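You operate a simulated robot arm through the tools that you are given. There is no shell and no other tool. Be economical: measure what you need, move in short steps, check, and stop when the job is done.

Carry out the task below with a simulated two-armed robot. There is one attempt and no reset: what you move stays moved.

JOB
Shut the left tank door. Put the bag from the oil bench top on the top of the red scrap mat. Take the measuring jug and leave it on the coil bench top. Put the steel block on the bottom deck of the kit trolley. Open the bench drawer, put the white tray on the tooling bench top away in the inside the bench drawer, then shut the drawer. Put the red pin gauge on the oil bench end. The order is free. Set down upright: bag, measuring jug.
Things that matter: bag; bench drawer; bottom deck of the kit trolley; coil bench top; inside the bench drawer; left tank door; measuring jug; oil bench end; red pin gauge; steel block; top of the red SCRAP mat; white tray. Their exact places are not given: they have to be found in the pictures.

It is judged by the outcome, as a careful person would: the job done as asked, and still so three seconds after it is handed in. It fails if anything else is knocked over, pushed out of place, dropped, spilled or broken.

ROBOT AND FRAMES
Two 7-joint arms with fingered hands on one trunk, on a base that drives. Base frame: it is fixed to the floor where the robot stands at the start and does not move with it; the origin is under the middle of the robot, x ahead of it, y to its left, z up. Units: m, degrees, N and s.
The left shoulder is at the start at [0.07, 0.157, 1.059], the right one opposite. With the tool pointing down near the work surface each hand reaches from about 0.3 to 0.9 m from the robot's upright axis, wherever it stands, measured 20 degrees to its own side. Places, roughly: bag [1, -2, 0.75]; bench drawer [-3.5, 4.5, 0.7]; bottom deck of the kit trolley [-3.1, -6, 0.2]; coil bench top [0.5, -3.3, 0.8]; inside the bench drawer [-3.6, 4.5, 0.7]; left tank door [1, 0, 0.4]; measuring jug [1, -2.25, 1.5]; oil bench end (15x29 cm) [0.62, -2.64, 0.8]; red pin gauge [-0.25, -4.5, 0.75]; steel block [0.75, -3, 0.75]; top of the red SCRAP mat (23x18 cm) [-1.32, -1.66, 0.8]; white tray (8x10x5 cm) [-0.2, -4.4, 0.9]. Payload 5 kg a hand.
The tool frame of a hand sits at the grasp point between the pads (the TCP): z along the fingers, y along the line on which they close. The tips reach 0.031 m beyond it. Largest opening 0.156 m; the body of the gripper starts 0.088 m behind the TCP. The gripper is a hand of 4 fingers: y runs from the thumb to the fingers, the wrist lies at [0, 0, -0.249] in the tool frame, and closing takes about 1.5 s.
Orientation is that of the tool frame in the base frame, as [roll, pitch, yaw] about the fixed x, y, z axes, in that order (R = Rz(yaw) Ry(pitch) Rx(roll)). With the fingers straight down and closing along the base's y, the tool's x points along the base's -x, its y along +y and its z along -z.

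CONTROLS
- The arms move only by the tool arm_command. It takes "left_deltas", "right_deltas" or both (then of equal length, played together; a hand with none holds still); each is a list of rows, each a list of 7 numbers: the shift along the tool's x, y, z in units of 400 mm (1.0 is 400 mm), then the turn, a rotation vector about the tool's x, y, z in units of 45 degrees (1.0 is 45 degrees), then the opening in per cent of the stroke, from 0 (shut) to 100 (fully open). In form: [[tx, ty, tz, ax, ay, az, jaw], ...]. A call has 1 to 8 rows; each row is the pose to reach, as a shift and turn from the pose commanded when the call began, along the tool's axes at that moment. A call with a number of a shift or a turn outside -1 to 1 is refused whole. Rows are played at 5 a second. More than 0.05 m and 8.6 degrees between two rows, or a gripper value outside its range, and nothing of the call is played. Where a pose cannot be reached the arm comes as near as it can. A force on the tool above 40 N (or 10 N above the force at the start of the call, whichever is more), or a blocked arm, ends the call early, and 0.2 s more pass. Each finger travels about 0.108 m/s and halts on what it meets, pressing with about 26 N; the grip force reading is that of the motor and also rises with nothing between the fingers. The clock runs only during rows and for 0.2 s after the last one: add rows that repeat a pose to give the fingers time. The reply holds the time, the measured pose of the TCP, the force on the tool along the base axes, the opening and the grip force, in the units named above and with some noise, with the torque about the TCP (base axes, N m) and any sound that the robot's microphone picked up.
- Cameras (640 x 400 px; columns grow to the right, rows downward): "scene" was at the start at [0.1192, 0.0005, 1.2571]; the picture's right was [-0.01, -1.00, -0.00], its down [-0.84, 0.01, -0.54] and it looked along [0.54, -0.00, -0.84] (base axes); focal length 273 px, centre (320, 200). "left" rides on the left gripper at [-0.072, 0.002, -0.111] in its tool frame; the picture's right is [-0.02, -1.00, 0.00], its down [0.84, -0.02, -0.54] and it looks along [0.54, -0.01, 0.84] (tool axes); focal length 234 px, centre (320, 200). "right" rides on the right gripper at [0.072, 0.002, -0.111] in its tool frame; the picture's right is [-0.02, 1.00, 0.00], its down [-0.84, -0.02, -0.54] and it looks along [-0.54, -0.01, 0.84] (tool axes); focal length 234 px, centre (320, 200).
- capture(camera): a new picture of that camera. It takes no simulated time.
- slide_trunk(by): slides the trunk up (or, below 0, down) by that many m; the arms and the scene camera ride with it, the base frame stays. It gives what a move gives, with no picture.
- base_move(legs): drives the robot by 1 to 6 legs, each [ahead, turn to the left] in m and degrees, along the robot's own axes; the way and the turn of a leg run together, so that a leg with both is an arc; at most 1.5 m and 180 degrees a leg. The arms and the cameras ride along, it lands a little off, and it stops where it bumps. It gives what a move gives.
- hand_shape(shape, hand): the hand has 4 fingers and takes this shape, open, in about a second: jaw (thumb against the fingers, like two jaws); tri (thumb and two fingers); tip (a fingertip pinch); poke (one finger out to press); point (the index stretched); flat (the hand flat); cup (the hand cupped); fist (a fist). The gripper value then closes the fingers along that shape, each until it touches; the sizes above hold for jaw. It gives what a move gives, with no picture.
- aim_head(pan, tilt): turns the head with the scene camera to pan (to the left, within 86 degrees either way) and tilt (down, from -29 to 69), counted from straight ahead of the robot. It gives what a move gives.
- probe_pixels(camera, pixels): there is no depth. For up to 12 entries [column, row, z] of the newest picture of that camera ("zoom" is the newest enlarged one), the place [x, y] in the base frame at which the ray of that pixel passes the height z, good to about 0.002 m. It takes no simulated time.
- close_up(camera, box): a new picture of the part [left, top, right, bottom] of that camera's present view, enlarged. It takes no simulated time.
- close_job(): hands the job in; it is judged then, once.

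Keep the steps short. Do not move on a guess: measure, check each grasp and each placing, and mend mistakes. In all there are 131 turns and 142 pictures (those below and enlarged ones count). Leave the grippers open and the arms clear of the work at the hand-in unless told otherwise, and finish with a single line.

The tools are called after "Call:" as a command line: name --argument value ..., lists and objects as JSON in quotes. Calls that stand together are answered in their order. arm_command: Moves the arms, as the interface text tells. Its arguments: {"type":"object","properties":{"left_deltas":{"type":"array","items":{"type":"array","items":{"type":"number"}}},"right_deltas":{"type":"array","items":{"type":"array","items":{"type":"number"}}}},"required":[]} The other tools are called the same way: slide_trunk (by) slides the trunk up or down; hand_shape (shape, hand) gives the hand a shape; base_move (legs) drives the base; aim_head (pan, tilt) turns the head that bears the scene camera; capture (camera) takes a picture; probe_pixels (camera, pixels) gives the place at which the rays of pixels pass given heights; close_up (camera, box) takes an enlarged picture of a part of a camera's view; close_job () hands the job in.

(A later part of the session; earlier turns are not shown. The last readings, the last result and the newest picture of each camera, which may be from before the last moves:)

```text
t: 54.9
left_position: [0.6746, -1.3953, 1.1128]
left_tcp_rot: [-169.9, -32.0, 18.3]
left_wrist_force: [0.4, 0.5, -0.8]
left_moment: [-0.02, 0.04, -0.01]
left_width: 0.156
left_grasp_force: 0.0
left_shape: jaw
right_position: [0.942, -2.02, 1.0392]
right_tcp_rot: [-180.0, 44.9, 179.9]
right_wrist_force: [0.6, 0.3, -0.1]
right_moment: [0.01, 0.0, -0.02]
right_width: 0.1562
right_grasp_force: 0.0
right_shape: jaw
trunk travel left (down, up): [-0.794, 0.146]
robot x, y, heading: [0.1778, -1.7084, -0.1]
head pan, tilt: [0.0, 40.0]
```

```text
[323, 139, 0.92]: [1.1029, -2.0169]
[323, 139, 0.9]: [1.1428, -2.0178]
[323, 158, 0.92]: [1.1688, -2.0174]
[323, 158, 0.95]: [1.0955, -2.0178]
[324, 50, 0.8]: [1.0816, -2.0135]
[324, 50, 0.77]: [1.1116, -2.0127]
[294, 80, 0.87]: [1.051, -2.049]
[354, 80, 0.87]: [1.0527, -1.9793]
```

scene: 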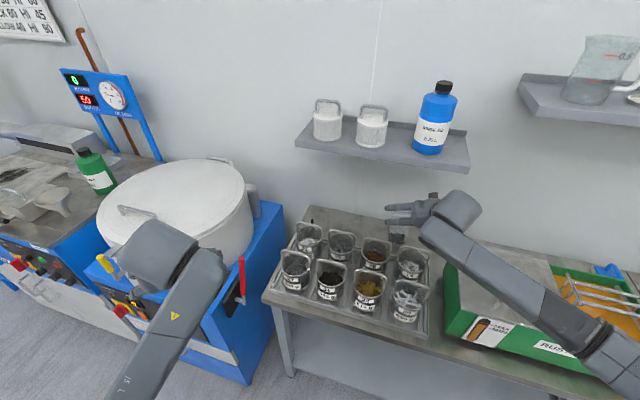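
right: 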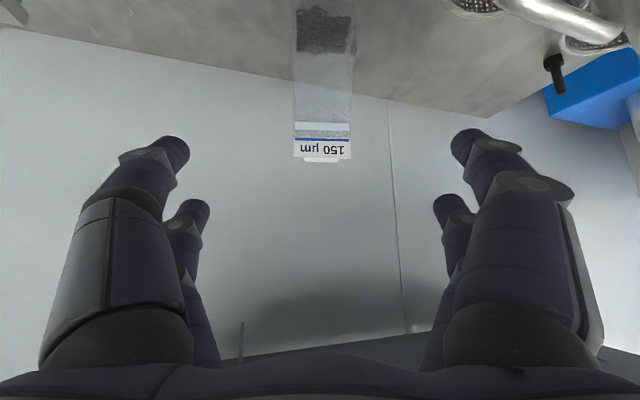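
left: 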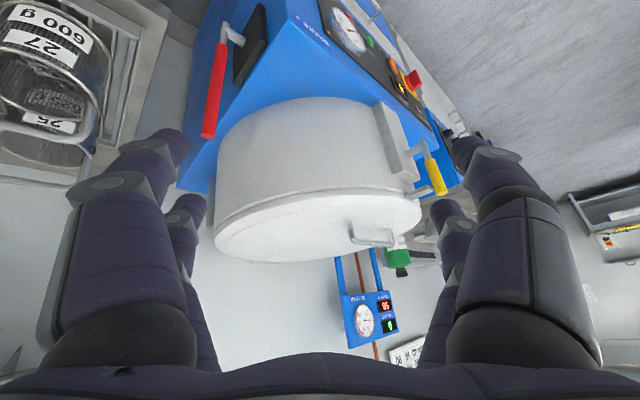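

Bag stands at x≈1.10, y≈-2.015. I advance along the tool axis to grip at z≈0.87, in two stages.

Call:
arm_command --right_deltas '[[0.003, 0.002, 0.1, 0, 0, 0, 100], [0.007, 0.004, 0.2, 0, 0, 0, 100], [0.01, 0.006, 0.3, 0, 0, 0, 100], [0.012, 0.008, 0.4, 0, 0, 0, 100], [0.015, 0.01, 0.5, 0, 0, 0, 100], [0.018, 0.012, 0.578, 0, 0, 0, 100]]'

Call:
capture --camera "right"

Call:
capture --camera "scene"

```text
t: 56.3
left_position: [0.6747, -1.396, 1.1119]
left_tcp_rot: [-169.8, -32.0, 18.1]
left_wrist_force: [-0.8, 0.0, -0.3]
left_moment: [-0.04, 0.04, -0.03]
left_width: 0.1555
left_grasp_force: 0.0
left_shape: jaw
right_position: [1.1, -2.0151, 0.8702]
right_tcp_rot: [-180.0, 44.9, -180.0]
right_wrist_force: [-0.5, -0.4, -0.9]
right_moment: [0.06, -0.03, 0.0]
right_width: 0.1561
right_grasp_force: 0.0
right_shape: jaw
trunk travel left (down, up): [-0.794, 0.146]
robot x, y, heading: [0.1753, -1.7051, -0.4]
head pan, tilt: [0.0, 40.0]
```

```text
113 pictures are left
```

right: 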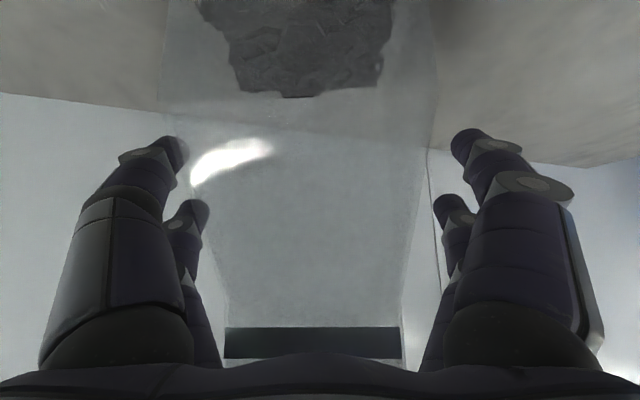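

```text
112 pictures are left
```

scene: 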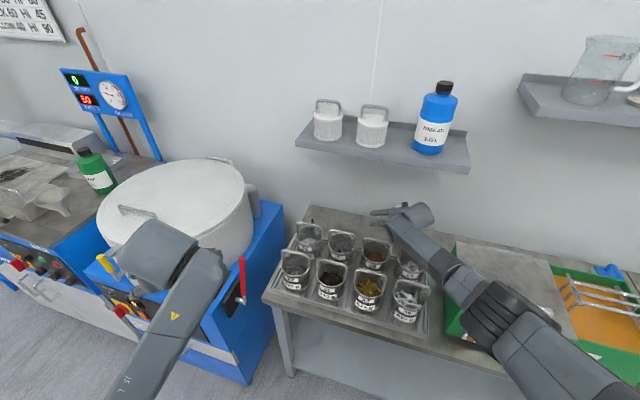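

The bag is between the fingers. I close.

Call:
arm_command --right_deltas '[[0, 0, 0, 0, 0, 0, 60], [0, 0, 0, 0, 0, 0, 40], [0, 0, 0, 0, 0, 0, 20], [0, 0, 0, 0, 0, 0, 10], [0, 0, 0, 0, 0, 0, 10]]'

Call:
capture --camera "right"

```text
t: 57.5
left_position: [0.6735, -1.3959, 1.1115]
left_tcp_rot: [-169.8, -31.9, 18.2]
left_wrist_force: [-0.8, 0.1, -0.8]
left_moment: [-0.01, 0.01, 0.0]
left_width: 0.1559
left_grasp_force: 0.1
left_shape: jaw
right_position: [1.099, -2.0146, 0.8695]
right_tcp_rot: [-180.0, 45.0, 179.8]
right_wrist_force: [0.4, 0.4, -0.6]
right_moment: [-0.01, -0.11, 0.02]
right_width: 0.0164
right_grasp_force: 25.7
right_shape: jaw
trunk travel left (down, up): [-0.794, 0.146]
robot x, y, heading: [0.1719, -1.7088, -0.3]
head pan, tilt: [0.0, 40.0]
```

```text
111 pictures are left
```

right: 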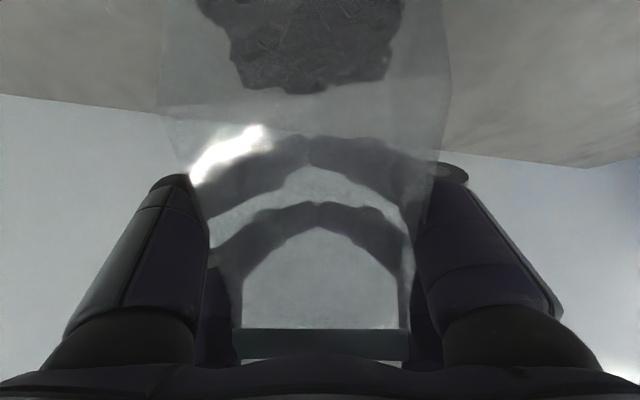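

The fingers met behind the bag: it is a little nearer than the TCP. I open and look again.

Call:
arm_command --right_deltas '[[0, 0, 0, 0, 0, 0, 60], [0, 0, 0, 0, 0, 0, 100], [0, 0, 0, 0, 0, 0, 100], [0, 0, -0.1, 0, 0, 0, 100], [0, 0, -0.2, 0, 0, 0, 100], [0, 0, -0.3, 0, 0, 0, 100], [0, 0, -0.4, 0, 0, 0, 100]]'

Call:
capture --camera "right"

Call:
close_up --camera "scene" --box '[340, 180, 460, 280]'

```text
t: 59.1
left_position: [0.6717, -1.3967, 1.1134]
left_tcp_rot: [-169.6, -32.1, 18.2]
left_wrist_force: [-0.4, 0.0, -0.4]
left_moment: [-0.02, -0.02, 0.0]
left_width: 0.156
left_grasp_force: 0.1
left_shape: jaw
right_position: [0.9841, -2.0159, 0.9848]
right_tcp_rot: [179.9, 45.2, 179.8]
right_wrist_force: [-0.6, -0.3, 0.0]
right_moment: [0.0, -0.01, 0.0]
right_width: 0.1558
right_grasp_force: 0.1
right_shape: jaw
trunk travel left (down, up): [-0.794, 0.146]
robot x, y, heading: [0.1739, -1.705, -0.3]
head pan, tilt: [0.0, 40.0]
```

```text
110 pictures are left
```

right: 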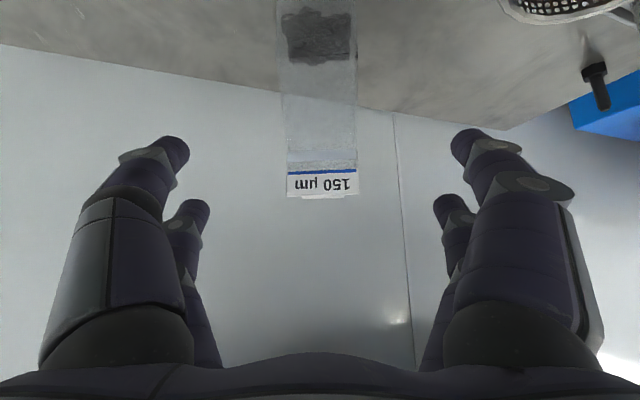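

```text
4.00 times, centred on (400, 230) of scene
```

zoom: 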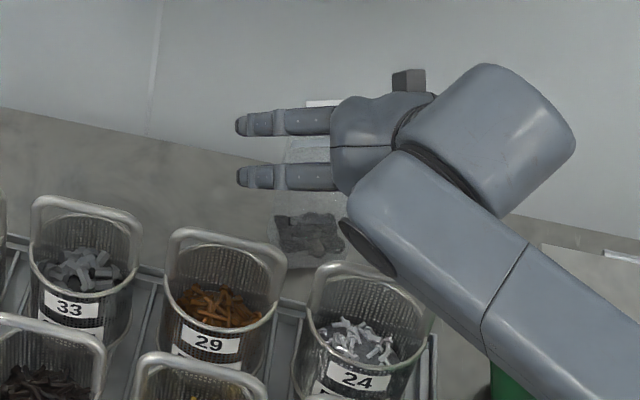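

The bag still stands, slightly turned. The sheet part at header height seems too thin to catch; I want the filled part lower. I need the bench height: I compare the tray's rear right corner in both views.

Call:
probe_pixels --camera "scene" --pixels '[[430, 263, 0.75], [430, 263, 0.8], [430, 263, 0.85]]'

Call:
close_up --camera "right" --box '[240, 0, 400, 210]'

```text
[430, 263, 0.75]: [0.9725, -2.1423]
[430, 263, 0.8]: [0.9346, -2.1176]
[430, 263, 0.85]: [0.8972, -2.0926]
```

```text
1.90 times, centred on (320, 105) of right
```

zoom: 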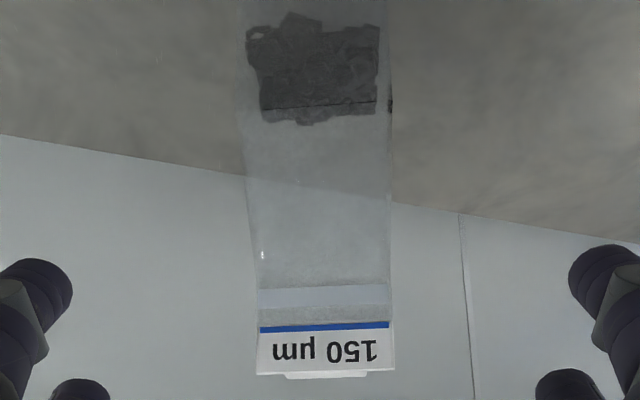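

Tray corner says the bench top is z≈0.795, and the filled part of the bag is at about x≈1.05, z 0.80-0.84. I go in steeper (35° from vertical) and lower: TCP (1.055,-2.016,0.845).

Call:
arm_command --right_deltas '[[0.02, 0, 0.06, 0, 0.1, 0, 100], [0.04, 0, 0.125, 0, 0.222, 0, 100], [0.065, 0, 0.19, 0, 0.222, 0, 100], [0.09, 0, 0.25, 0, 0.222, 0, 100], [0.108, 0, 0.31, 0, 0.222, 0, 100], [0.122, 0, 0.373, 0, 0.222, 0, 100]]'

Call:
capture --camera "right"

Call:
close_up --camera "scene" --box '[340, 180, 460, 280]'

```text
t: 60.5
left_position: [0.6729, -1.3953, 1.1117]
left_tcp_rot: [-169.7, -31.9, 18.1]
left_wrist_force: [0.1, -0.9, 0.1]
left_moment: [-0.03, 0.03, 0.01]
left_width: 0.1562
left_grasp_force: 0.0
left_shape: jaw
right_position: [1.0634, -2.0147, 0.8558]
right_tcp_rot: [-180.0, 35.9, 179.8]
right_wrist_force: [0.5, -0.1, -0.1]
right_moment: [-0.03, 0.0, 0.02]
right_width: 0.1559
right_grasp_force: 0.1
right_shape: jaw
trunk travel left (down, up): [-0.794, 0.146]
robot x, y, heading: [0.1749, -1.7091, -0.1]
head pan, tilt: [0.0, 40.0]
stopped in row 6 (right hand): the force on the tool passed its limit at 44 N (the readings are from after the stop); the commanded pose is now the measured one
```

```text
107 pictures are left
```

right: 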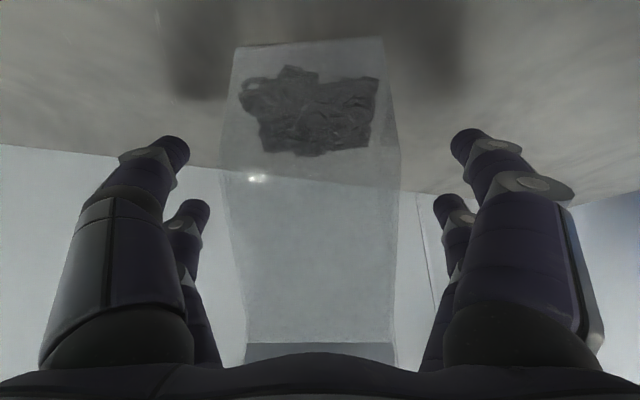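

```text
4.00 times, centred on (400, 230) of scene
```

zoom: 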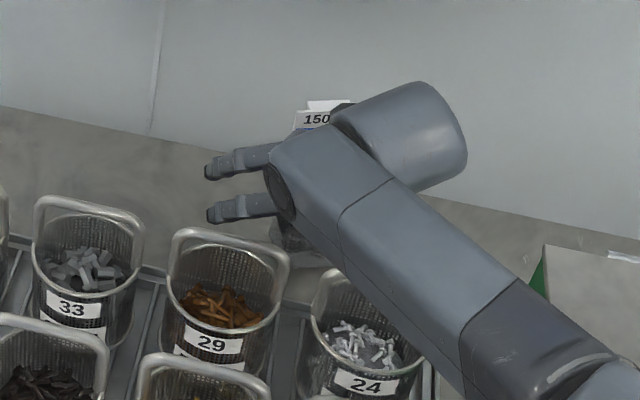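

Something touched (44 N), likely the header against the palm. The bag's bottom edge is now visible at row 42; I measure it.

Call:
probe_pixels --camera "right" --pixels '[[236, 46, 0.797], [380, 40, 0.797], [308, 43, 0.8], [310, 100, 0.82], [310, 345, 0.92], [310, 345, 0.95]]'

```text
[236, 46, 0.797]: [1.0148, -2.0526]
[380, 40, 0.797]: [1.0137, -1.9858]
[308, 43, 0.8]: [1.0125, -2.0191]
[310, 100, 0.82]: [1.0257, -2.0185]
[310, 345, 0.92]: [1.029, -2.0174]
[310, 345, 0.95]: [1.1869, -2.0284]
```

So the bag really stands at x≈1.02, top z≈0.96. I back off slightly to TCP (1.028,-2.018,0.87), 40° pitch, then close.

Call:
arm_command --right_deltas '[[0, -0.004, -0.08, 0, -0.04, 0, 100], [0.025, -0.008, -0.08, 0, -0.09, 0, 100], [0.05, -0.008, -0.08, 0, -0.09, 0, 100]]'

Call:
capture --camera "right"

```text
t: 61.3
left_position: [0.6743, -1.3963, 1.1121]
left_tcp_rot: [-169.7, -31.9, 18.1]
left_wrist_force: [0.4, -1.1, -0.6]
left_moment: [0.01, 0.02, -0.01]
left_width: 0.156
left_grasp_force: 0.1
left_shape: jaw
right_position: [1.027, -2.0177, 0.8702]
right_tcp_rot: [179.7, 40.0, 179.8]
right_wrist_force: [0.7, 0.0, 0.3]
right_moment: [0.02, -0.01, 0.0]
right_width: 0.1557
right_grasp_force: 0.0
right_shape: jaw
trunk travel left (down, up): [-0.794, 0.146]
robot x, y, heading: [0.174, -1.71, -0.3]
head pan, tilt: [0.0, 40.0]
```

```text
105 pictures are left
```

right: 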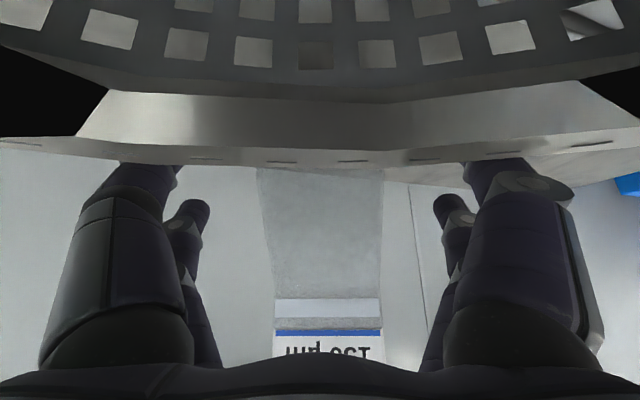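

The pouch profile slopes: bottom front at x≈1.015, header at x≈1.065. So the right grip point is (1.06, -2.018, 0.875). I move there.

Call:
arm_command --right_deltas '[[-0.04, 0, 0.0, 0, 0, 0, 100], [-0.07, 0, 0.043, 0, 0, 0, 100]]'

Call:
arm_command --right_deltas '[[0, 0, 0, 0, 0, 0, 60], [0, 0, 0, 0, 0, 0, 30], [0, 0, 0, 0, 0, 0, 5], [0, 0, 0, 0, 0, 0, 5], [0, 0, 0, 0, 0, 0, 5]]'

Call:
capture --camera "right"

```text
t: 61.9
left_position: [0.6743, -1.3954, 1.1113]
left_tcp_rot: [-169.8, -31.8, 18.2]
left_wrist_force: [-0.3, -0.6, 0.3]
left_moment: [-0.01, 0.03, -0.02]
left_width: 0.1559
left_grasp_force: 0.1
left_shape: jaw
right_position: [1.061, -2.0188, 0.8742]
right_tcp_rot: [-180.0, 39.9, 179.9]
right_wrist_force: [0.4, -0.2, -0.4]
right_moment: [-0.01, 0.03, 0.02]
right_width: 0.1559
right_grasp_force: 0.1
right_shape: jaw
trunk travel left (down, up): [-0.794, 0.146]
robot x, y, heading: [0.175, -1.7081, -0.3]
head pan, tilt: [0.0, 40.0]
```

```text
t: 63.1
left_position: [0.6734, -1.3969, 1.1113]
left_tcp_rot: [-169.8, -32.0, 18.2]
left_wrist_force: [0.2, -0.1, 0.0]
left_moment: [-0.01, -0.01, 0.05]
left_width: 0.1558
left_grasp_force: 0.0
left_shape: jaw
right_position: [1.0617, -2.0192, 0.8755]
right_tcp_rot: [179.9, 40.0, 180.0]
right_wrist_force: [0.7, -0.2, -0.1]
right_moment: [-0.08, -0.03, 0.03]
right_width: 0.0396
right_grasp_force: 25.8
right_shape: jaw
trunk travel left (down, up): [-0.794, 0.146]
robot x, y, heading: [0.1766, -1.7053, -0.1]
head pan, tilt: [0.0, 40.0]
```

```text
104 pictures are left
```

right: 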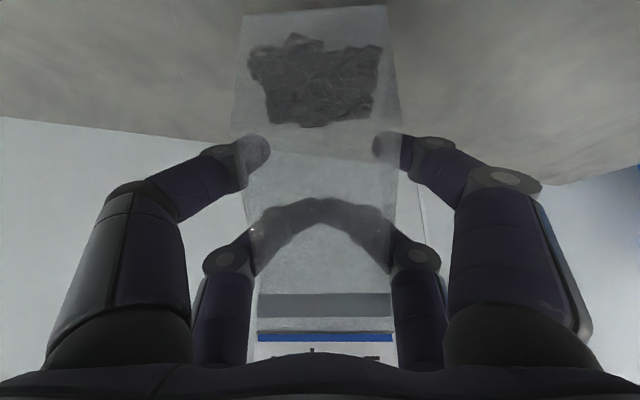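

Fingers halted at 0.04 m, so they hold something. I lift 4 cm and check.

Call:
arm_command --right_deltas '[[-0.02, 0, -0.025, 0, 0, 0, 0], [-0.04, 0, -0.05, 0, 0, 0, 0], [-0.064, 0, -0.077, 0, 0, 0, 0], [-0.064, 0, -0.077, 0, 0, 0, 0]]'

Call:
capture --camera "right"

Call:
close_up --camera "scene" --box '[340, 180, 460, 280]'

```text
t: 64.1
left_position: [0.6738, -1.3962, 1.1122]
left_tcp_rot: [-169.7, -32.0, 18.2]
left_wrist_force: [0.2, -0.3, 0.7]
left_moment: [-0.02, 0.02, 0.02]
left_width: 0.1557
left_grasp_force: 0.1
left_shape: jaw
right_position: [1.0622, -2.0188, 0.915]
right_tcp_rot: [179.8, 40.0, 179.8]
right_wrist_force: [0.0, -0.1, -3.4]
right_moment: [0.03, -0.06, 0.01]
right_width: 0.0395
right_grasp_force: 26.3
right_shape: jaw
trunk travel left (down, up): [-0.794, 0.146]
robot x, y, heading: [0.175, -1.7084, -0.2]
head pan, tilt: [0.0, 40.0]
```

```text
103 pictures are left
```

right: 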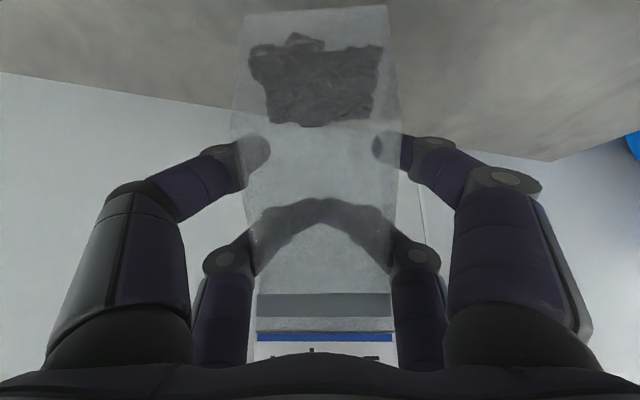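

```text
4.00 times, centred on (400, 230) of scene
```

zoom: 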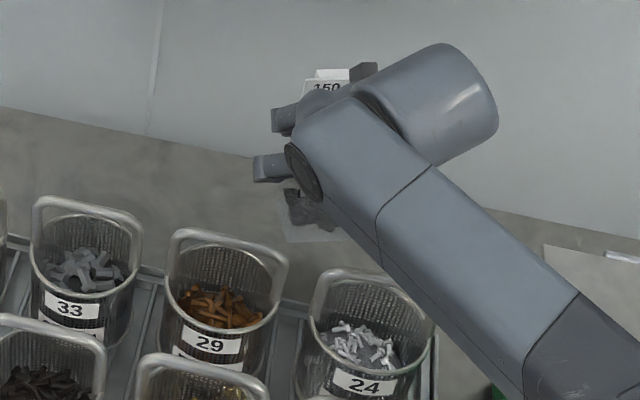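

The bag hangs firmly (load 3.4 N, unchanged in the hand). I bring it out in an up-and-back path between shelf edge (≈0.955,1.19) and basket handles (≈0.95).

Call:
arm_command --right_deltas '[[0, 0, -0.08, 0, 0, 0, 0], [0, 0, -0.163, 0, 0, 0, 0], [-0.013, 0, -0.25, 0, 0, 0, 0], [-0.026, 0, -0.337, 0, 0, 0, 0], [-0.039, 0, -0.424, 0, 0, 0, 0], [-0.013, 0, -0.52, 0, 0, 0, 0], [0.013, 0, -0.615, 0, 0, 0, 0]]'

Call:
arm_command --right_deltas '[[0.05, 0, -0.06, 0, 0, 0, 0], [0.11, 0, -0.13, 0, 0, 0, 0], [0.19, 0, -0.19, 0, 0, 0, 0], [0.26, 0, -0.26, 0, 0, 0, 0], [0.34, 0, -0.31, 0, 0, 0, 0]]'

Call:
capture --camera "scene"

Call:
capture --camera "right"

```text
t: 65.7
left_position: [0.6716, -1.3958, 1.1136]
left_tcp_rot: [-169.8, -32.1, 18.2]
left_wrist_force: [-0.2, 0.6, 0.1]
left_moment: [0.01, -0.02, 0.02]
left_width: 0.1561
left_grasp_force: 0.0
left_shape: jaw
right_position: [0.896, -2.0185, 1.1019]
right_tcp_rot: [179.8, 40.1, 179.8]
right_wrist_force: [-1.3, 0.2, -2.2]
right_moment: [0.02, -0.08, -0.02]
right_width: 0.0395
right_grasp_force: 26.2
right_shape: jaw
trunk travel left (down, up): [-0.794, 0.146]
robot x, y, heading: [0.1743, -1.7103, -0.3]
head pan, tilt: [0.0, 40.0]
```

```text
t: 66.9
left_position: [0.6722, -1.3942, 1.1123]
left_tcp_rot: [-169.8, -32.0, 18.1]
left_wrist_force: [-0.2, -0.6, 0.1]
left_moment: [-0.03, 0.0, -0.03]
left_width: 0.1561
left_grasp_force: 0.0
left_shape: jaw
right_position: [0.7162, -2.0152, 1.1093]
right_tcp_rot: [179.2, 40.1, 179.5]
right_wrist_force: [0.6, -4.2, -0.6]
right_moment: [0.22, 0.08, 0.24]
right_width: 0.0391
right_grasp_force: 26.0
right_shape: jaw
trunk travel left (down, up): [-0.794, 0.146]
robot x, y, heading: [0.1744, -1.7051, -0.3]
head pan, tilt: [0.0, 40.0]
```

```text
101 pictures are left
```

scene: 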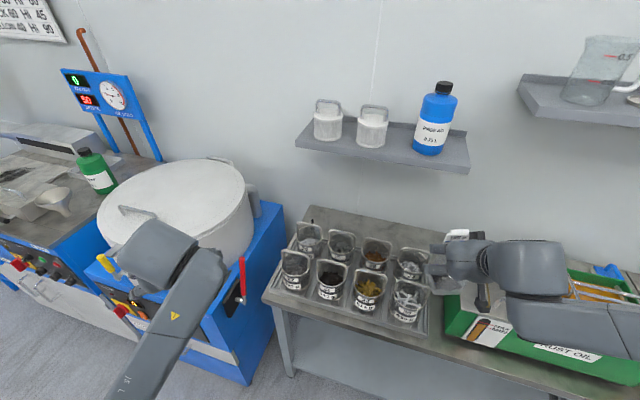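

```text
100 pictures are left
```

right: 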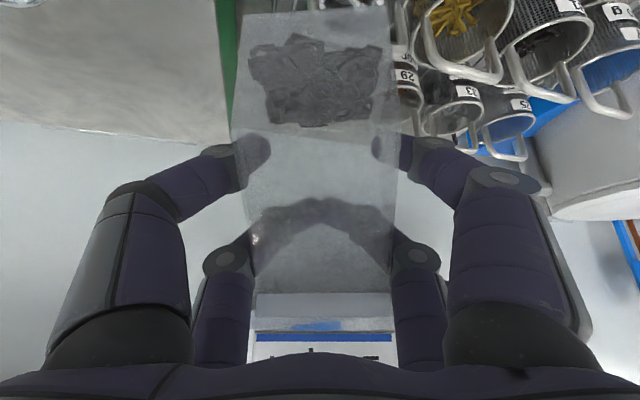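

Bag is out cleanly; baskets undisturbed. Now I look behind on the right before turning.

Call:
arm_command --right_deltas '[[0, 0.02, 0, 0, 0, 0, 0], [-0.03, 0.04, 0, 0, 0, 0, 0], [-0.06, 0.05, 0, 0, 0, 0, 0]]'

Call:
base_move --legs '[[-0.08, 0], [0, 90]]'

Call:
aim_head --pan 60 --tilt 35

Call:
capture --camera "scene"

```text
t: 67.7
left_position: [0.6738, -1.3981, 1.1134]
left_tcp_rot: [-169.7, -32.1, 18.1]
left_wrist_force: [-0.1, 0.5, -0.4]
left_moment: [0.02, 0.02, 0.01]
left_width: 0.156
left_grasp_force: 0.1
left_shape: jaw
right_position: [0.7346, -2.0003, 1.1231]
right_tcp_rot: [179.8, 40.0, 179.8]
right_wrist_force: [-0.8, -0.4, -2.5]
right_moment: [0.04, -0.04, 0.02]
right_width: 0.0395
right_grasp_force: 26.3
right_shape: jaw
trunk travel left (down, up): [-0.794, 0.146]
robot x, y, heading: [0.1789, -1.708, -0.2]
head pan, tilt: [0.0, 40.0]
```

```text
t: 72.6
left_position: [-0.2089, -1.2078, 1.1139]
left_tcp_rot: [-169.8, -32.0, 107.5]
left_wrist_force: [0.6, 0.2, 0.1]
left_moment: [-0.01, -0.02, 0.03]
left_width: 0.1557
left_grasp_force: 0.0
left_shape: jaw
right_position: [0.3931, -1.152, 1.1231]
right_tcp_rot: [179.8, 39.9, -90.7]
right_wrist_force: [0.2, 0.0, -2.6]
right_moment: [0.05, 0.03, 0.0]
right_width: 0.0389
right_grasp_force: 25.7
right_shape: jaw
trunk travel left (down, up): [-0.794, 0.146]
robot x, y, heading: [0.0947, -1.7112, 89.2]
head pan, tilt: [0.0, 40.0]
```

```text
t: 73.9
left_position: [-0.2094, -1.2066, 1.1131]
left_tcp_rot: [-169.8, -32.1, 107.6]
left_wrist_force: [-0.5, -0.2, -0.2]
left_moment: [-0.01, 0.02, 0.01]
left_width: 0.156
left_grasp_force: 0.1
left_shape: jaw
right_position: [0.3924, -1.1521, 1.1249]
right_tcp_rot: [179.8, 40.1, -90.7]
right_wrist_force: [0.7, 0.4, -1.8]
right_moment: [0.04, 0.02, -0.02]
right_width: 0.0391
right_grasp_force: 25.9
right_shape: jaw
trunk travel left (down, up): [-0.794, 0.146]
robot x, y, heading: [0.0984, -1.7028, 88.9]
head pan, tilt: [60.0, 35.0]
```

```text
99 pictures are left
```

scene: 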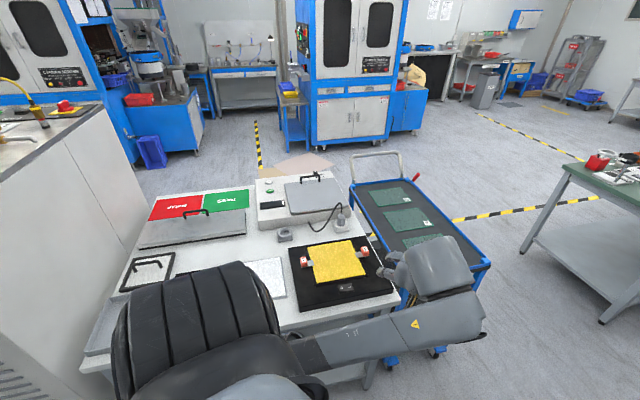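

The red SCRAP mat is at (180,205) on the far side of the white table, so I must drive around the trolley. I measure the obstacles.

Call:
probe_pixels --camera "scene" --pixels '[[490, 268, 0.85], [438, 355, 0.0], [417, 178, 0.95], [353, 158, 1.0], [348, 190, 0.8], [567, 165, 0.8], [605, 322, 0.0], [155, 200, 0.8], [150, 220, 0.8], [204, 195, 0.8], [335, 172, 0.8], [157, 165, 0.0]]'

Call:
close_up --camera "scene" --box '[80, 120, 320, 270]'

```text
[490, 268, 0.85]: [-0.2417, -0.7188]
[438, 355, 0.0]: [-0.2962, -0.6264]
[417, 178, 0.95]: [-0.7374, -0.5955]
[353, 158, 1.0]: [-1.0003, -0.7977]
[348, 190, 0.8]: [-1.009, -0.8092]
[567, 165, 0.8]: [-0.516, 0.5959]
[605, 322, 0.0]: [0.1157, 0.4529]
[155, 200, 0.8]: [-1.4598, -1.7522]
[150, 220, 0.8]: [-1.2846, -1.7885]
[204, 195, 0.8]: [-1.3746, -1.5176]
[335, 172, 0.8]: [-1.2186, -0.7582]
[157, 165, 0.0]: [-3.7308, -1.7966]
```

```text
2.67 times, centred on (200, 195) of scene
```

zoom: 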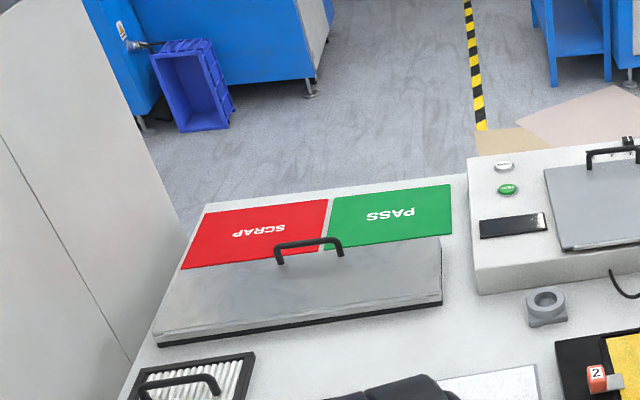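

The passage north of the trolley (y from -0.6 to 0.45) is wide enough. I drive north to y≈-0.08, then face west.

Call:
base_move --legs '[[1.5, 0], [0.12, 0], [0, 91]]'

Call:
aim_head --pan 0 --tilt 35

Call:
capture --camera "scene"

```text
t: 86.1
left_position: [-0.3704, -0.3883, 1.113]
left_tcp_rot: [-169.8, -32.1, -162.0]
left_wrist_force: [-0.6, 0.1, 0.2]
left_moment: [-0.03, -0.01, -0.02]
left_width: 0.1559
left_grasp_force: 0.0
left_shape: jaw
right_position: [-0.4294, 0.2141, 1.1249]
right_tcp_rot: [179.9, 40.1, -0.3]
right_wrist_force: [0.3, 0.2, -1.6]
right_moment: [0.03, 0.02, 0.03]
right_width: 0.039
right_grasp_force: 25.6
right_shape: jaw
trunk travel left (down, up): [-0.794, 0.146]
robot x, y, heading: [0.1294, -0.0805, 179.6]
head pan, tilt: [60.0, 35.0]
```

```text
t: 87.4
left_position: [-0.37, -0.388, 1.1139]
left_tcp_rot: [-169.8, -32.0, -162.0]
left_wrist_force: [0.2, 0.3, -0.5]
left_moment: [0.0, 0.01, -0.05]
left_width: 0.156
left_grasp_force: 0.0
left_shape: jaw
right_position: [-0.4305, 0.2136, 1.1235]
right_tcp_rot: [179.8, 40.0, -0.4]
right_wrist_force: [0.6, 0.2, -2.1]
right_moment: [0.0, 0.03, 0.04]
right_width: 0.0388
right_grasp_force: 26.4
right_shape: jaw
trunk travel left (down, up): [-0.794, 0.146]
robot x, y, heading: [0.1267, -0.0785, 179.9]
head pan, tilt: [0.0, 35.0]
```

```text
97 pictures are left
```

scene: 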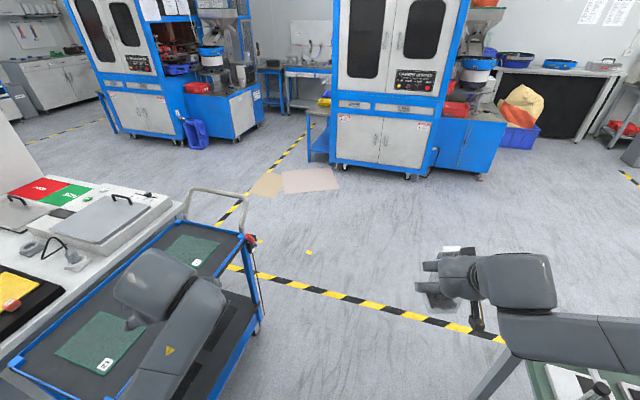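

Clear way. I drive west to x≈-2.05, turn south, go to y≈-1.33, then look.

Call:
base_move --legs '[[1.5, 0], [0.68, 0], [0, 90], [1.2, 0]]'

Call:
aim_head --pan 60 --tilt 35

Call:
capture --camera "scene"

```text
t: 107.7
left_position: [-1.7511, -1.7649, 1.112]
left_tcp_rot: [-169.8, -32.1, -72.0]
left_wrist_force: [-0.3, 0.4, 0.3]
left_moment: [-0.03, -0.05, -0.06]
left_width: 0.156
left_grasp_force: 0.0
left_shape: jaw
right_position: [-2.3525, -1.8242, 1.1235]
right_tcp_rot: [179.8, 40.0, 89.6]
right_wrist_force: [0.3, 0.0, -2.0]
right_moment: [-0.01, -0.01, -0.02]
right_width: 0.0387
right_grasp_force: 25.9
right_shape: jaw
trunk travel left (down, up): [-0.794, 0.146]
robot x, y, heading: [-2.0585, -1.2633, -90.6]
head pan, tilt: [0.0, 35.0]
```

```text
t: 109.0
left_position: [-1.7524, -1.7634, 1.1119]
left_tcp_rot: [-169.8, -31.9, -72.0]
left_wrist_force: [0.2, 0.1, 1.2]
left_moment: [0.03, -0.02, -0.03]
left_width: 0.156
left_grasp_force: 0.0
left_shape: jaw
right_position: [-2.3535, -1.8237, 1.1241]
right_tcp_rot: [179.7, 40.0, 89.7]
right_wrist_force: [0.2, 0.1, -2.4]
right_moment: [-0.01, -0.04, -0.01]
right_width: 0.0388
right_grasp_force: 25.7
right_shape: jaw
trunk travel left (down, up): [-0.794, 0.146]
robot x, y, heading: [-2.0583, -1.2649, -90.4]
head pan, tilt: [60.0, 35.0]
```

```text
96 pictures are left
```

scene: 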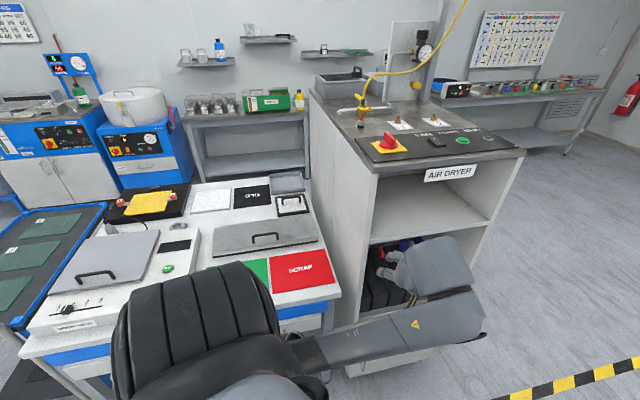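

The air dryer is close to my left hand. I measure its corners and the mat.

Call:
probe_pixels --camera "scene" --pixels '[[372, 174, 0.9], [372, 174, 1.0], [522, 158, 0.9], [522, 158, 1.0], [335, 310, 0.4], [270, 259, 0.8], [328, 249, 0.8], [338, 285, 0.8], [270, 294, 0.8], [348, 375, 0.0]]'

```text
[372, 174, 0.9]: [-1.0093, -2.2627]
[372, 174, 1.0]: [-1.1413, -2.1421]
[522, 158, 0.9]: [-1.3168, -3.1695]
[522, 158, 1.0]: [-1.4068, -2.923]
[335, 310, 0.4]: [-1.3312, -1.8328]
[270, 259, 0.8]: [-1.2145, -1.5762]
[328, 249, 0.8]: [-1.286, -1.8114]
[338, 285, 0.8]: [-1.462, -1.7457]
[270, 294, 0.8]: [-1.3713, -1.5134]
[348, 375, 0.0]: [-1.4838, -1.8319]
```

Dryer is tall (≈1.24) with corner near (-1.48,-1.83); mat centre (-1.33,-1.66), turned about -22°. I go to (-1.82,-1.14) heading -22°.

Call:
base_move --legs '[[0, 118], [0.27, 0], [0, -50]]'

Call:
aim_head --pan -15 --tilt 50

Call:
capture --camera "scene"

```text
t: 118.1
left_position: [-1.2453, -1.0455, 1.1125]
left_tcp_rot: [-169.9, -32.1, -4.3]
left_wrist_force: [0.6, 0.5, 0.2]
left_moment: [-0.01, 0.03, -0.02]
left_width: 0.1562
left_grasp_force: 0.1
left_shape: jaw
right_position: [-1.4183, -1.6242, 1.1234]
right_tcp_rot: [179.9, 40.0, 157.4]
right_wrist_force: [1.4, 0.2, -2.0]
right_moment: [0.01, -0.02, -0.03]
right_width: 0.0384
right_grasp_force: 25.7
right_shape: jaw
trunk travel left (down, up): [-0.794, 0.146]
robot x, y, heading: [-1.8273, -1.1438, -22.7]
head pan, tilt: [60.0, 35.0]
```

```text
t: 119.5
left_position: [-1.2445, -1.0458, 1.1129]
left_tcp_rot: [-169.9, -32.0, -4.4]
left_wrist_force: [-1.0, 0.6, -0.2]
left_moment: [-0.02, 0.0, 0.01]
left_width: 0.1557
left_grasp_force: 0.0
left_shape: jaw
right_position: [-1.4196, -1.6246, 1.1254]
right_tcp_rot: [179.8, 40.1, 157.3]
right_wrist_force: [-0.2, 1.7, -2.8]
right_moment: [0.03, -0.04, 0.01]
right_width: 0.0383
right_grasp_force: 26.1
right_shape: jaw
trunk travel left (down, up): [-0.794, 0.146]
robot x, y, heading: [-1.8232, -1.1432, -22.9]
head pan, tilt: [-15.0, 50.0]
```

```text
95 pictures are left
```

scene: 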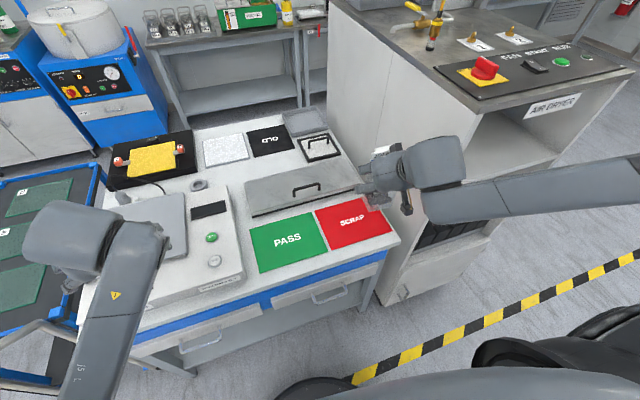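

Mat visible at (350,222). I measure its corners from here.

Call:
probe_pixels --camera "scene" --pixels '[[315, 212, 0.8], [335, 250, 0.8], [393, 235, 0.8], [372, 198, 0.8], [376, 305, 0.0], [402, 302, 0.0], [360, 188, 0.85], [401, 240, 0.8]]'

Call:
close_up --camera "scene" --box '[240, 130, 480, 280]'

```text
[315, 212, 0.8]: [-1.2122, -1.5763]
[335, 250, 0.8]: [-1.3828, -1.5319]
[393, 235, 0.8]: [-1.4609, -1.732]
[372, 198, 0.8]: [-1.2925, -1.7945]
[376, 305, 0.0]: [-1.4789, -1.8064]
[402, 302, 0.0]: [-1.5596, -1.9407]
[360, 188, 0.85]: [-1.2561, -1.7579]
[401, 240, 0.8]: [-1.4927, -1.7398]
```

```text
2.67 times, centred on (360, 205) of scene
```

zoom: 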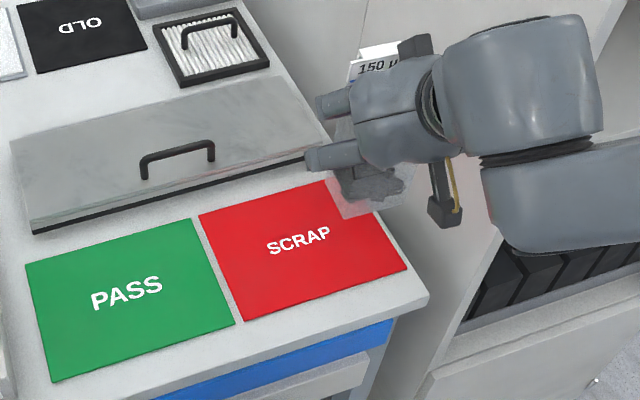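

Mat centre (-1.337,-1.66). I lower the bag to 12 cm above it, keeping the same tilt.

Call:
arm_command --right_deltas '[[0.01, 0.002, 0.094, 0, 0, 0, 0], [0.019, 0.004, 0.188, 0, 0, 0, 0], [0.028, 0.006, 0.283, 0, 0, 0, 0], [0.0375, 0.008, 0.377, 0, 0, 0, 0]]'

Call:
close_up --camera "scene" --box '[240, 130, 480, 280]'

Call:
capture --camera "right"

```text
t: 120.5
left_position: [-1.2449, -1.0445, 1.1103]
left_tcp_rot: [-169.7, -31.9, -4.3]
left_wrist_force: [0.6, -0.6, -0.6]
left_moment: [0.0, 0.02, 0.01]
left_width: 0.1559
left_grasp_force: 0.0
left_shape: jaw
right_position: [-1.3384, -1.6551, 0.9983]
right_tcp_rot: [179.8, 40.0, 157.4]
right_wrist_force: [0.5, 0.0, -1.5]
right_moment: [0.02, -0.04, 0.01]
right_width: 0.0382
right_grasp_force: 26.3
right_shape: jaw
trunk travel left (down, up): [-0.794, 0.146]
robot x, y, heading: [-1.826, -1.1419, -22.7]
head pan, tilt: [-15.0, 50.0]
```

```text
2.67 times, centred on (360, 205) of scene
```

zoom: 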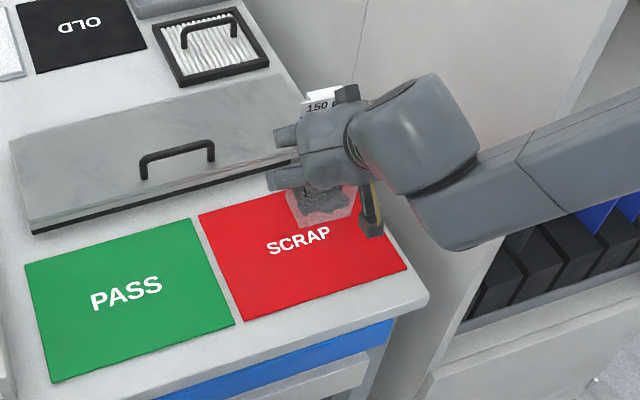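

```text
92 pictures are left
```

right: 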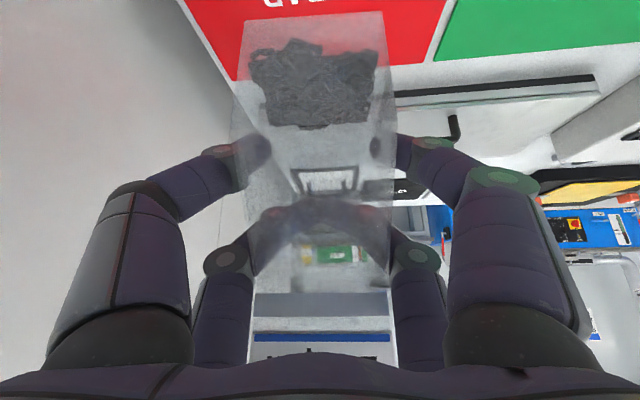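

Call:
probe_pixels --camera "right" --pixels '[[245, 20, 0.919], [383, 12, 0.919]]'

Call:
arm_command --right_deltas '[[0.063, 0, 0.075, 0, 0, 0, 0], [0.125, 0, 0.15, 0, 0, 0, 0], [0.165, 0, 0.197, 0, 0, 0, 0], [0.178, 0, 0.212, 0, 0, 0, 0]]'

Call:
capture --camera "right"

Call:
close_up --camera "scene" --box '[240, 130, 480, 280]'

```text
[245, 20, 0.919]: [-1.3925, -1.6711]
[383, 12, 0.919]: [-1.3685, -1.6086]
```

```text
t: 121.5
left_position: [-1.2463, -1.0464, 1.1122]
left_tcp_rot: [-169.7, -32.0, -4.4]
left_wrist_force: [0.6, 0.0, 0.4]
left_moment: [0.03, -0.02, 0.0]
left_width: 0.156
left_grasp_force: 0.1
left_shape: jaw
right_position: [-1.3498, -1.6577, 0.9171]
right_tcp_rot: [179.8, 40.0, 157.3]
right_wrist_force: [0.1, -1.0, -2.7]
right_moment: [-0.01, -0.04, -0.02]
right_width: 0.0382
right_grasp_force: 26.0
right_shape: jaw
right hand out of reach, approached as far as the arm can: row 3, 4
trunk travel left (down, up): [-0.794, 0.146]
robot x, y, heading: [-1.8247, -1.1413, -22.7]
head pan, tilt: [-15.0, 50.0]
```

```text
91 pictures are left
```

right: 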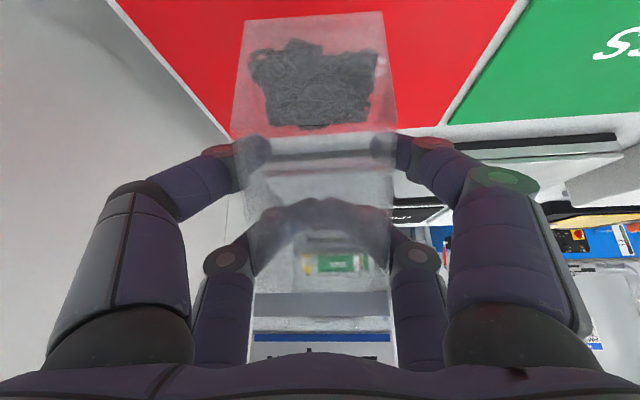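

```text
2.67 times, centred on (360, 205) of scene
```

zoom: 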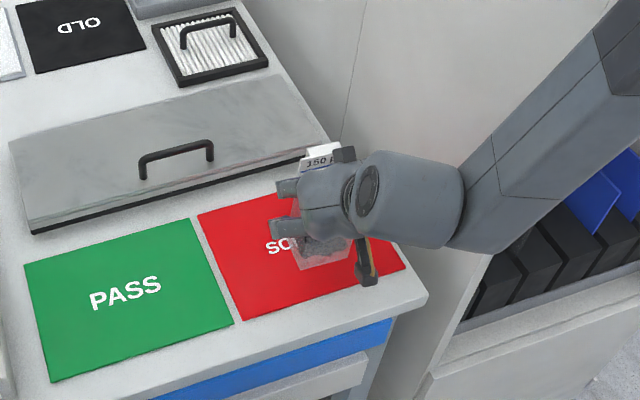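

The arm cannot go lower at this trunk height, but the bag is well placed over the mat. I lower with the trunk: 3 cm, then little steps.

Call:
slide_trunk --by -0.03

Call:
slide_trunk --by -0.008

Call:
close_up --camera "scene" --box '[280, 150, 440, 280]'

Call:
capture --camera "right"

```text
t: 122.3
left_position: [-1.2456, -1.0449, 1.0824]
left_tcp_rot: [-169.8, -31.9, -4.2]
left_wrist_force: [-0.2, -0.6, 0.2]
left_moment: [-0.01, 0.01, -0.01]
left_width: 0.1562
left_grasp_force: 0.1
left_shape: jaw
right_position: [-1.3478, -1.6564, 0.8882]
right_tcp_rot: [179.9, 40.0, 157.3]
right_wrist_force: [0.2, 0.5, -2.6]
right_moment: [-0.02, -0.04, 0.01]
right_width: 0.0383
right_grasp_force: 26.2
right_shape: jaw
trunk travel left (down, up): [-0.764, 0.176]
robot x, y, heading: [-1.8235, -1.1444, -22.6]
head pan, tilt: [-15.0, 50.0]
```

```text
t: 122.9
left_position: [-1.2459, -1.0438, 1.0743]
left_tcp_rot: [-169.8, -32.0, -4.4]
left_wrist_force: [-1.2, 0.1, 0.0]
left_moment: [0.01, 0.02, 0.05]
left_width: 0.1562
left_grasp_force: 0.2
left_shape: jaw
right_position: [-1.3484, -1.656, 0.8811]
right_tcp_rot: [179.9, 40.2, 157.3]
right_wrist_force: [1.2, -0.4, 5.2]
right_moment: [-0.06, 0.23, 0.03]
right_width: 0.0386
right_grasp_force: 25.7
right_shape: jaw
trunk travel left (down, up): [-0.756, 0.184]
robot x, y, heading: [-1.8241, -1.1439, -22.7]
head pan, tilt: [-15.0, 50.0]
```

```text
3.08 times, centred on (360, 215) of scene
```

zoom: 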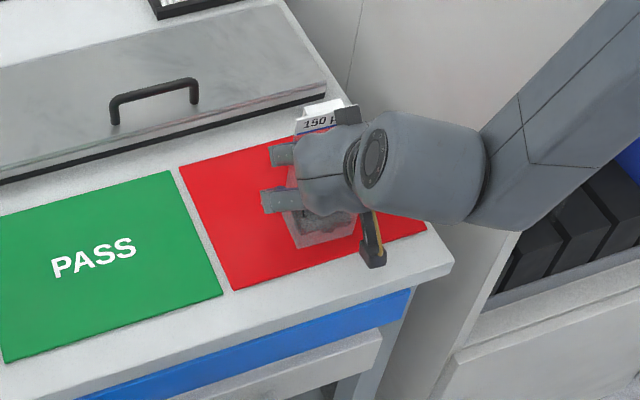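

```text
88 pictures are left
```

right: 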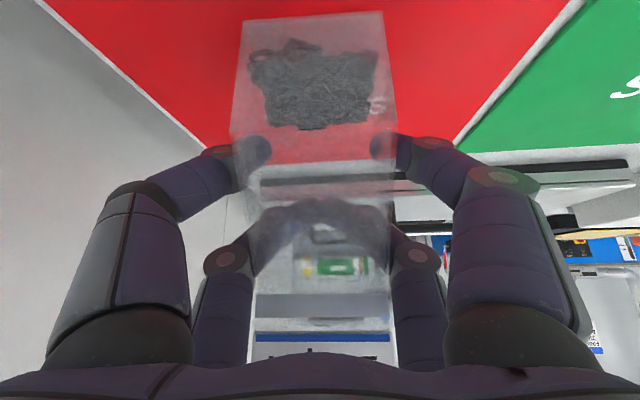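

The bag stands on the mat (upward force 5 N). I open the hand and check.

Call:
arm_command --right_deltas '[[0, 0, 0, 0, 0, 0, 40], [0, 0, 0, 0, 0, 0, 60], [0, 0, 0, 0, 0, 0, 80], [0, 0, 0, 0, 0, 0, 100], [0, 0, 0, 0, 0, 0, 100], [0, 0, 0, 0, 0, 0, 100]]'

Call:
capture --camera "right"

```text
t: 124.3
left_position: [-1.245, -1.0453, 1.0735]
left_tcp_rot: [-169.8, -32.0, -4.3]
left_wrist_force: [-0.9, 0.8, 0.1]
left_moment: [0.02, 0.02, -0.03]
left_width: 0.156
left_grasp_force: 0.0
left_shape: jaw
right_position: [-1.3484, -1.6578, 0.8794]
right_tcp_rot: [179.8, 40.0, 157.3]
right_wrist_force: [0.0, -0.3, 0.2]
right_moment: [0.02, 0.02, -0.01]
right_width: 0.1562
right_grasp_force: 0.1
right_shape: jaw
trunk travel left (down, up): [-0.756, 0.184]
robot x, y, heading: [-1.8275, -1.1428, -22.8]
head pan, tilt: [-15.0, 50.0]
```

```text
87 pictures are left
```

right: 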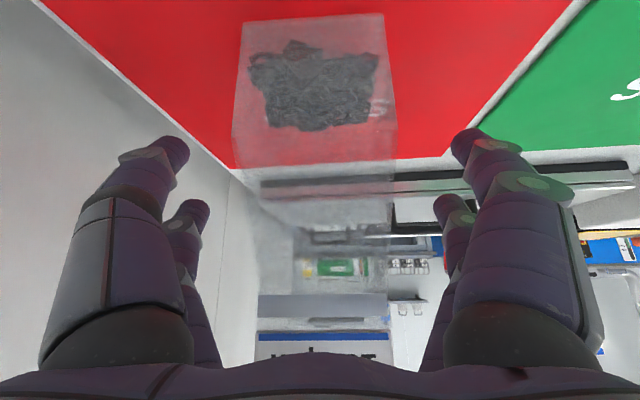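

The bag stands free. I withdraw along the tool axis.

Call:
arm_command --right_deltas '[[0, 0, -0.1, 0, 0, 0, 100], [0, 0, -0.2, 0, 0, 0, 100], [0, 0, -0.3, 0, 0, 0, 100], [0, 0, -0.4, 0, 0, 0, 100], [0, 0, -0.5, 0, 0, 0, 100], [0, 0, -0.6, 0, 0, 0, 100]]'

Call:
capture --camera "scene"

```text
t: 125.7
left_position: [-1.2435, -1.043, 1.0731]
left_tcp_rot: [-169.9, -31.9, -4.3]
left_wrist_force: [-0.4, 0.6, 0.0]
left_moment: [0.02, -0.02, 0.02]
left_width: 0.1558
left_grasp_force: 0.1
left_shape: jaw
right_position: [-1.4799, -1.6021, 1.0523]
right_tcp_rot: [176.8, 39.9, 154.7]
right_wrist_force: [-1.5, -2.0, 0.5]
right_moment: [0.11, -0.13, 0.18]
right_width: 0.1562
right_grasp_force: 0.1
right_shape: jaw
right hand out of reach, approached as far as the arm can: row 6
trunk travel left (down, up): [-0.756, 0.184]
robot x, y, heading: [-1.8257, -1.1461, -22.7]
head pan, tilt: [-15.0, 50.0]
```

```text
86 pictures are left
```

scene: 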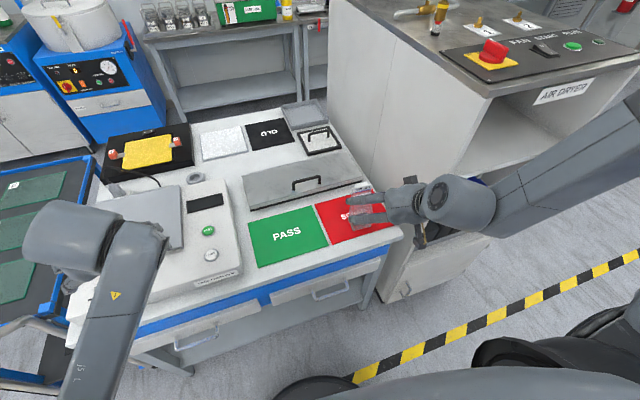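

The bag stands on the mat. I back away, turn south and look for the short way round the dryer.

Call:
base_move --legs '[[-0.35, 0], [0, -68]]'

Call:
aim_head --pan 20 --tilt 22

Call:
capture --camera "scene"

```text
t: 130.9
left_position: [-1.8395, -1.508, 1.0744]
left_tcp_rot: [-169.8, -32.0, -72.3]
left_wrist_force: [1.2, 0.1, 0.9]
left_moment: [-0.01, -0.02, -0.01]
left_width: 0.1557
left_grasp_force: 0.1
left_shape: jaw
right_position: [-2.4526, -1.5006, 1.0552]
right_tcp_rot: [179.7, 39.9, 89.4]
right_wrist_force: [-0.5, -0.5, 0.7]
right_moment: [-0.03, 0.01, 0.03]
right_width: 0.1561
right_grasp_force: 0.1
right_shape: jaw
trunk travel left (down, up): [-0.756, 0.184]
robot x, y, heading: [-2.1501, -1.0065, -90.5]
head pan, tilt: [-15.0, 50.0]
```

```text
t: 131.9
left_position: [-1.8398, -1.507, 1.0745]
left_tcp_rot: [-169.8, -32.0, -72.3]
left_wrist_force: [-0.2, -0.6, -0.4]
left_moment: [-0.03, 0.0, 0.02]
left_width: 0.1558
left_grasp_force: 0.1
left_shape: jaw
right_position: [-2.4533, -1.5004, 1.0562]
right_tcp_rot: [179.7, 40.0, 89.4]
right_wrist_force: [0.2, 0.1, 0.1]
right_moment: [-0.01, -0.04, 0.02]
right_width: 0.1561
right_grasp_force: 0.1
right_shape: jaw
trunk travel left (down, up): [-0.756, 0.184]
robot x, y, heading: [-2.1488, -1.0052, -90.6]
head pan, tilt: [20.0, 22.0]
```

```text
85 pictures are left
```

scene: 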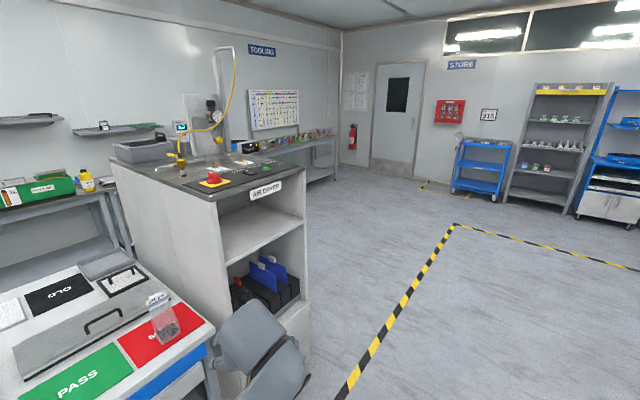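

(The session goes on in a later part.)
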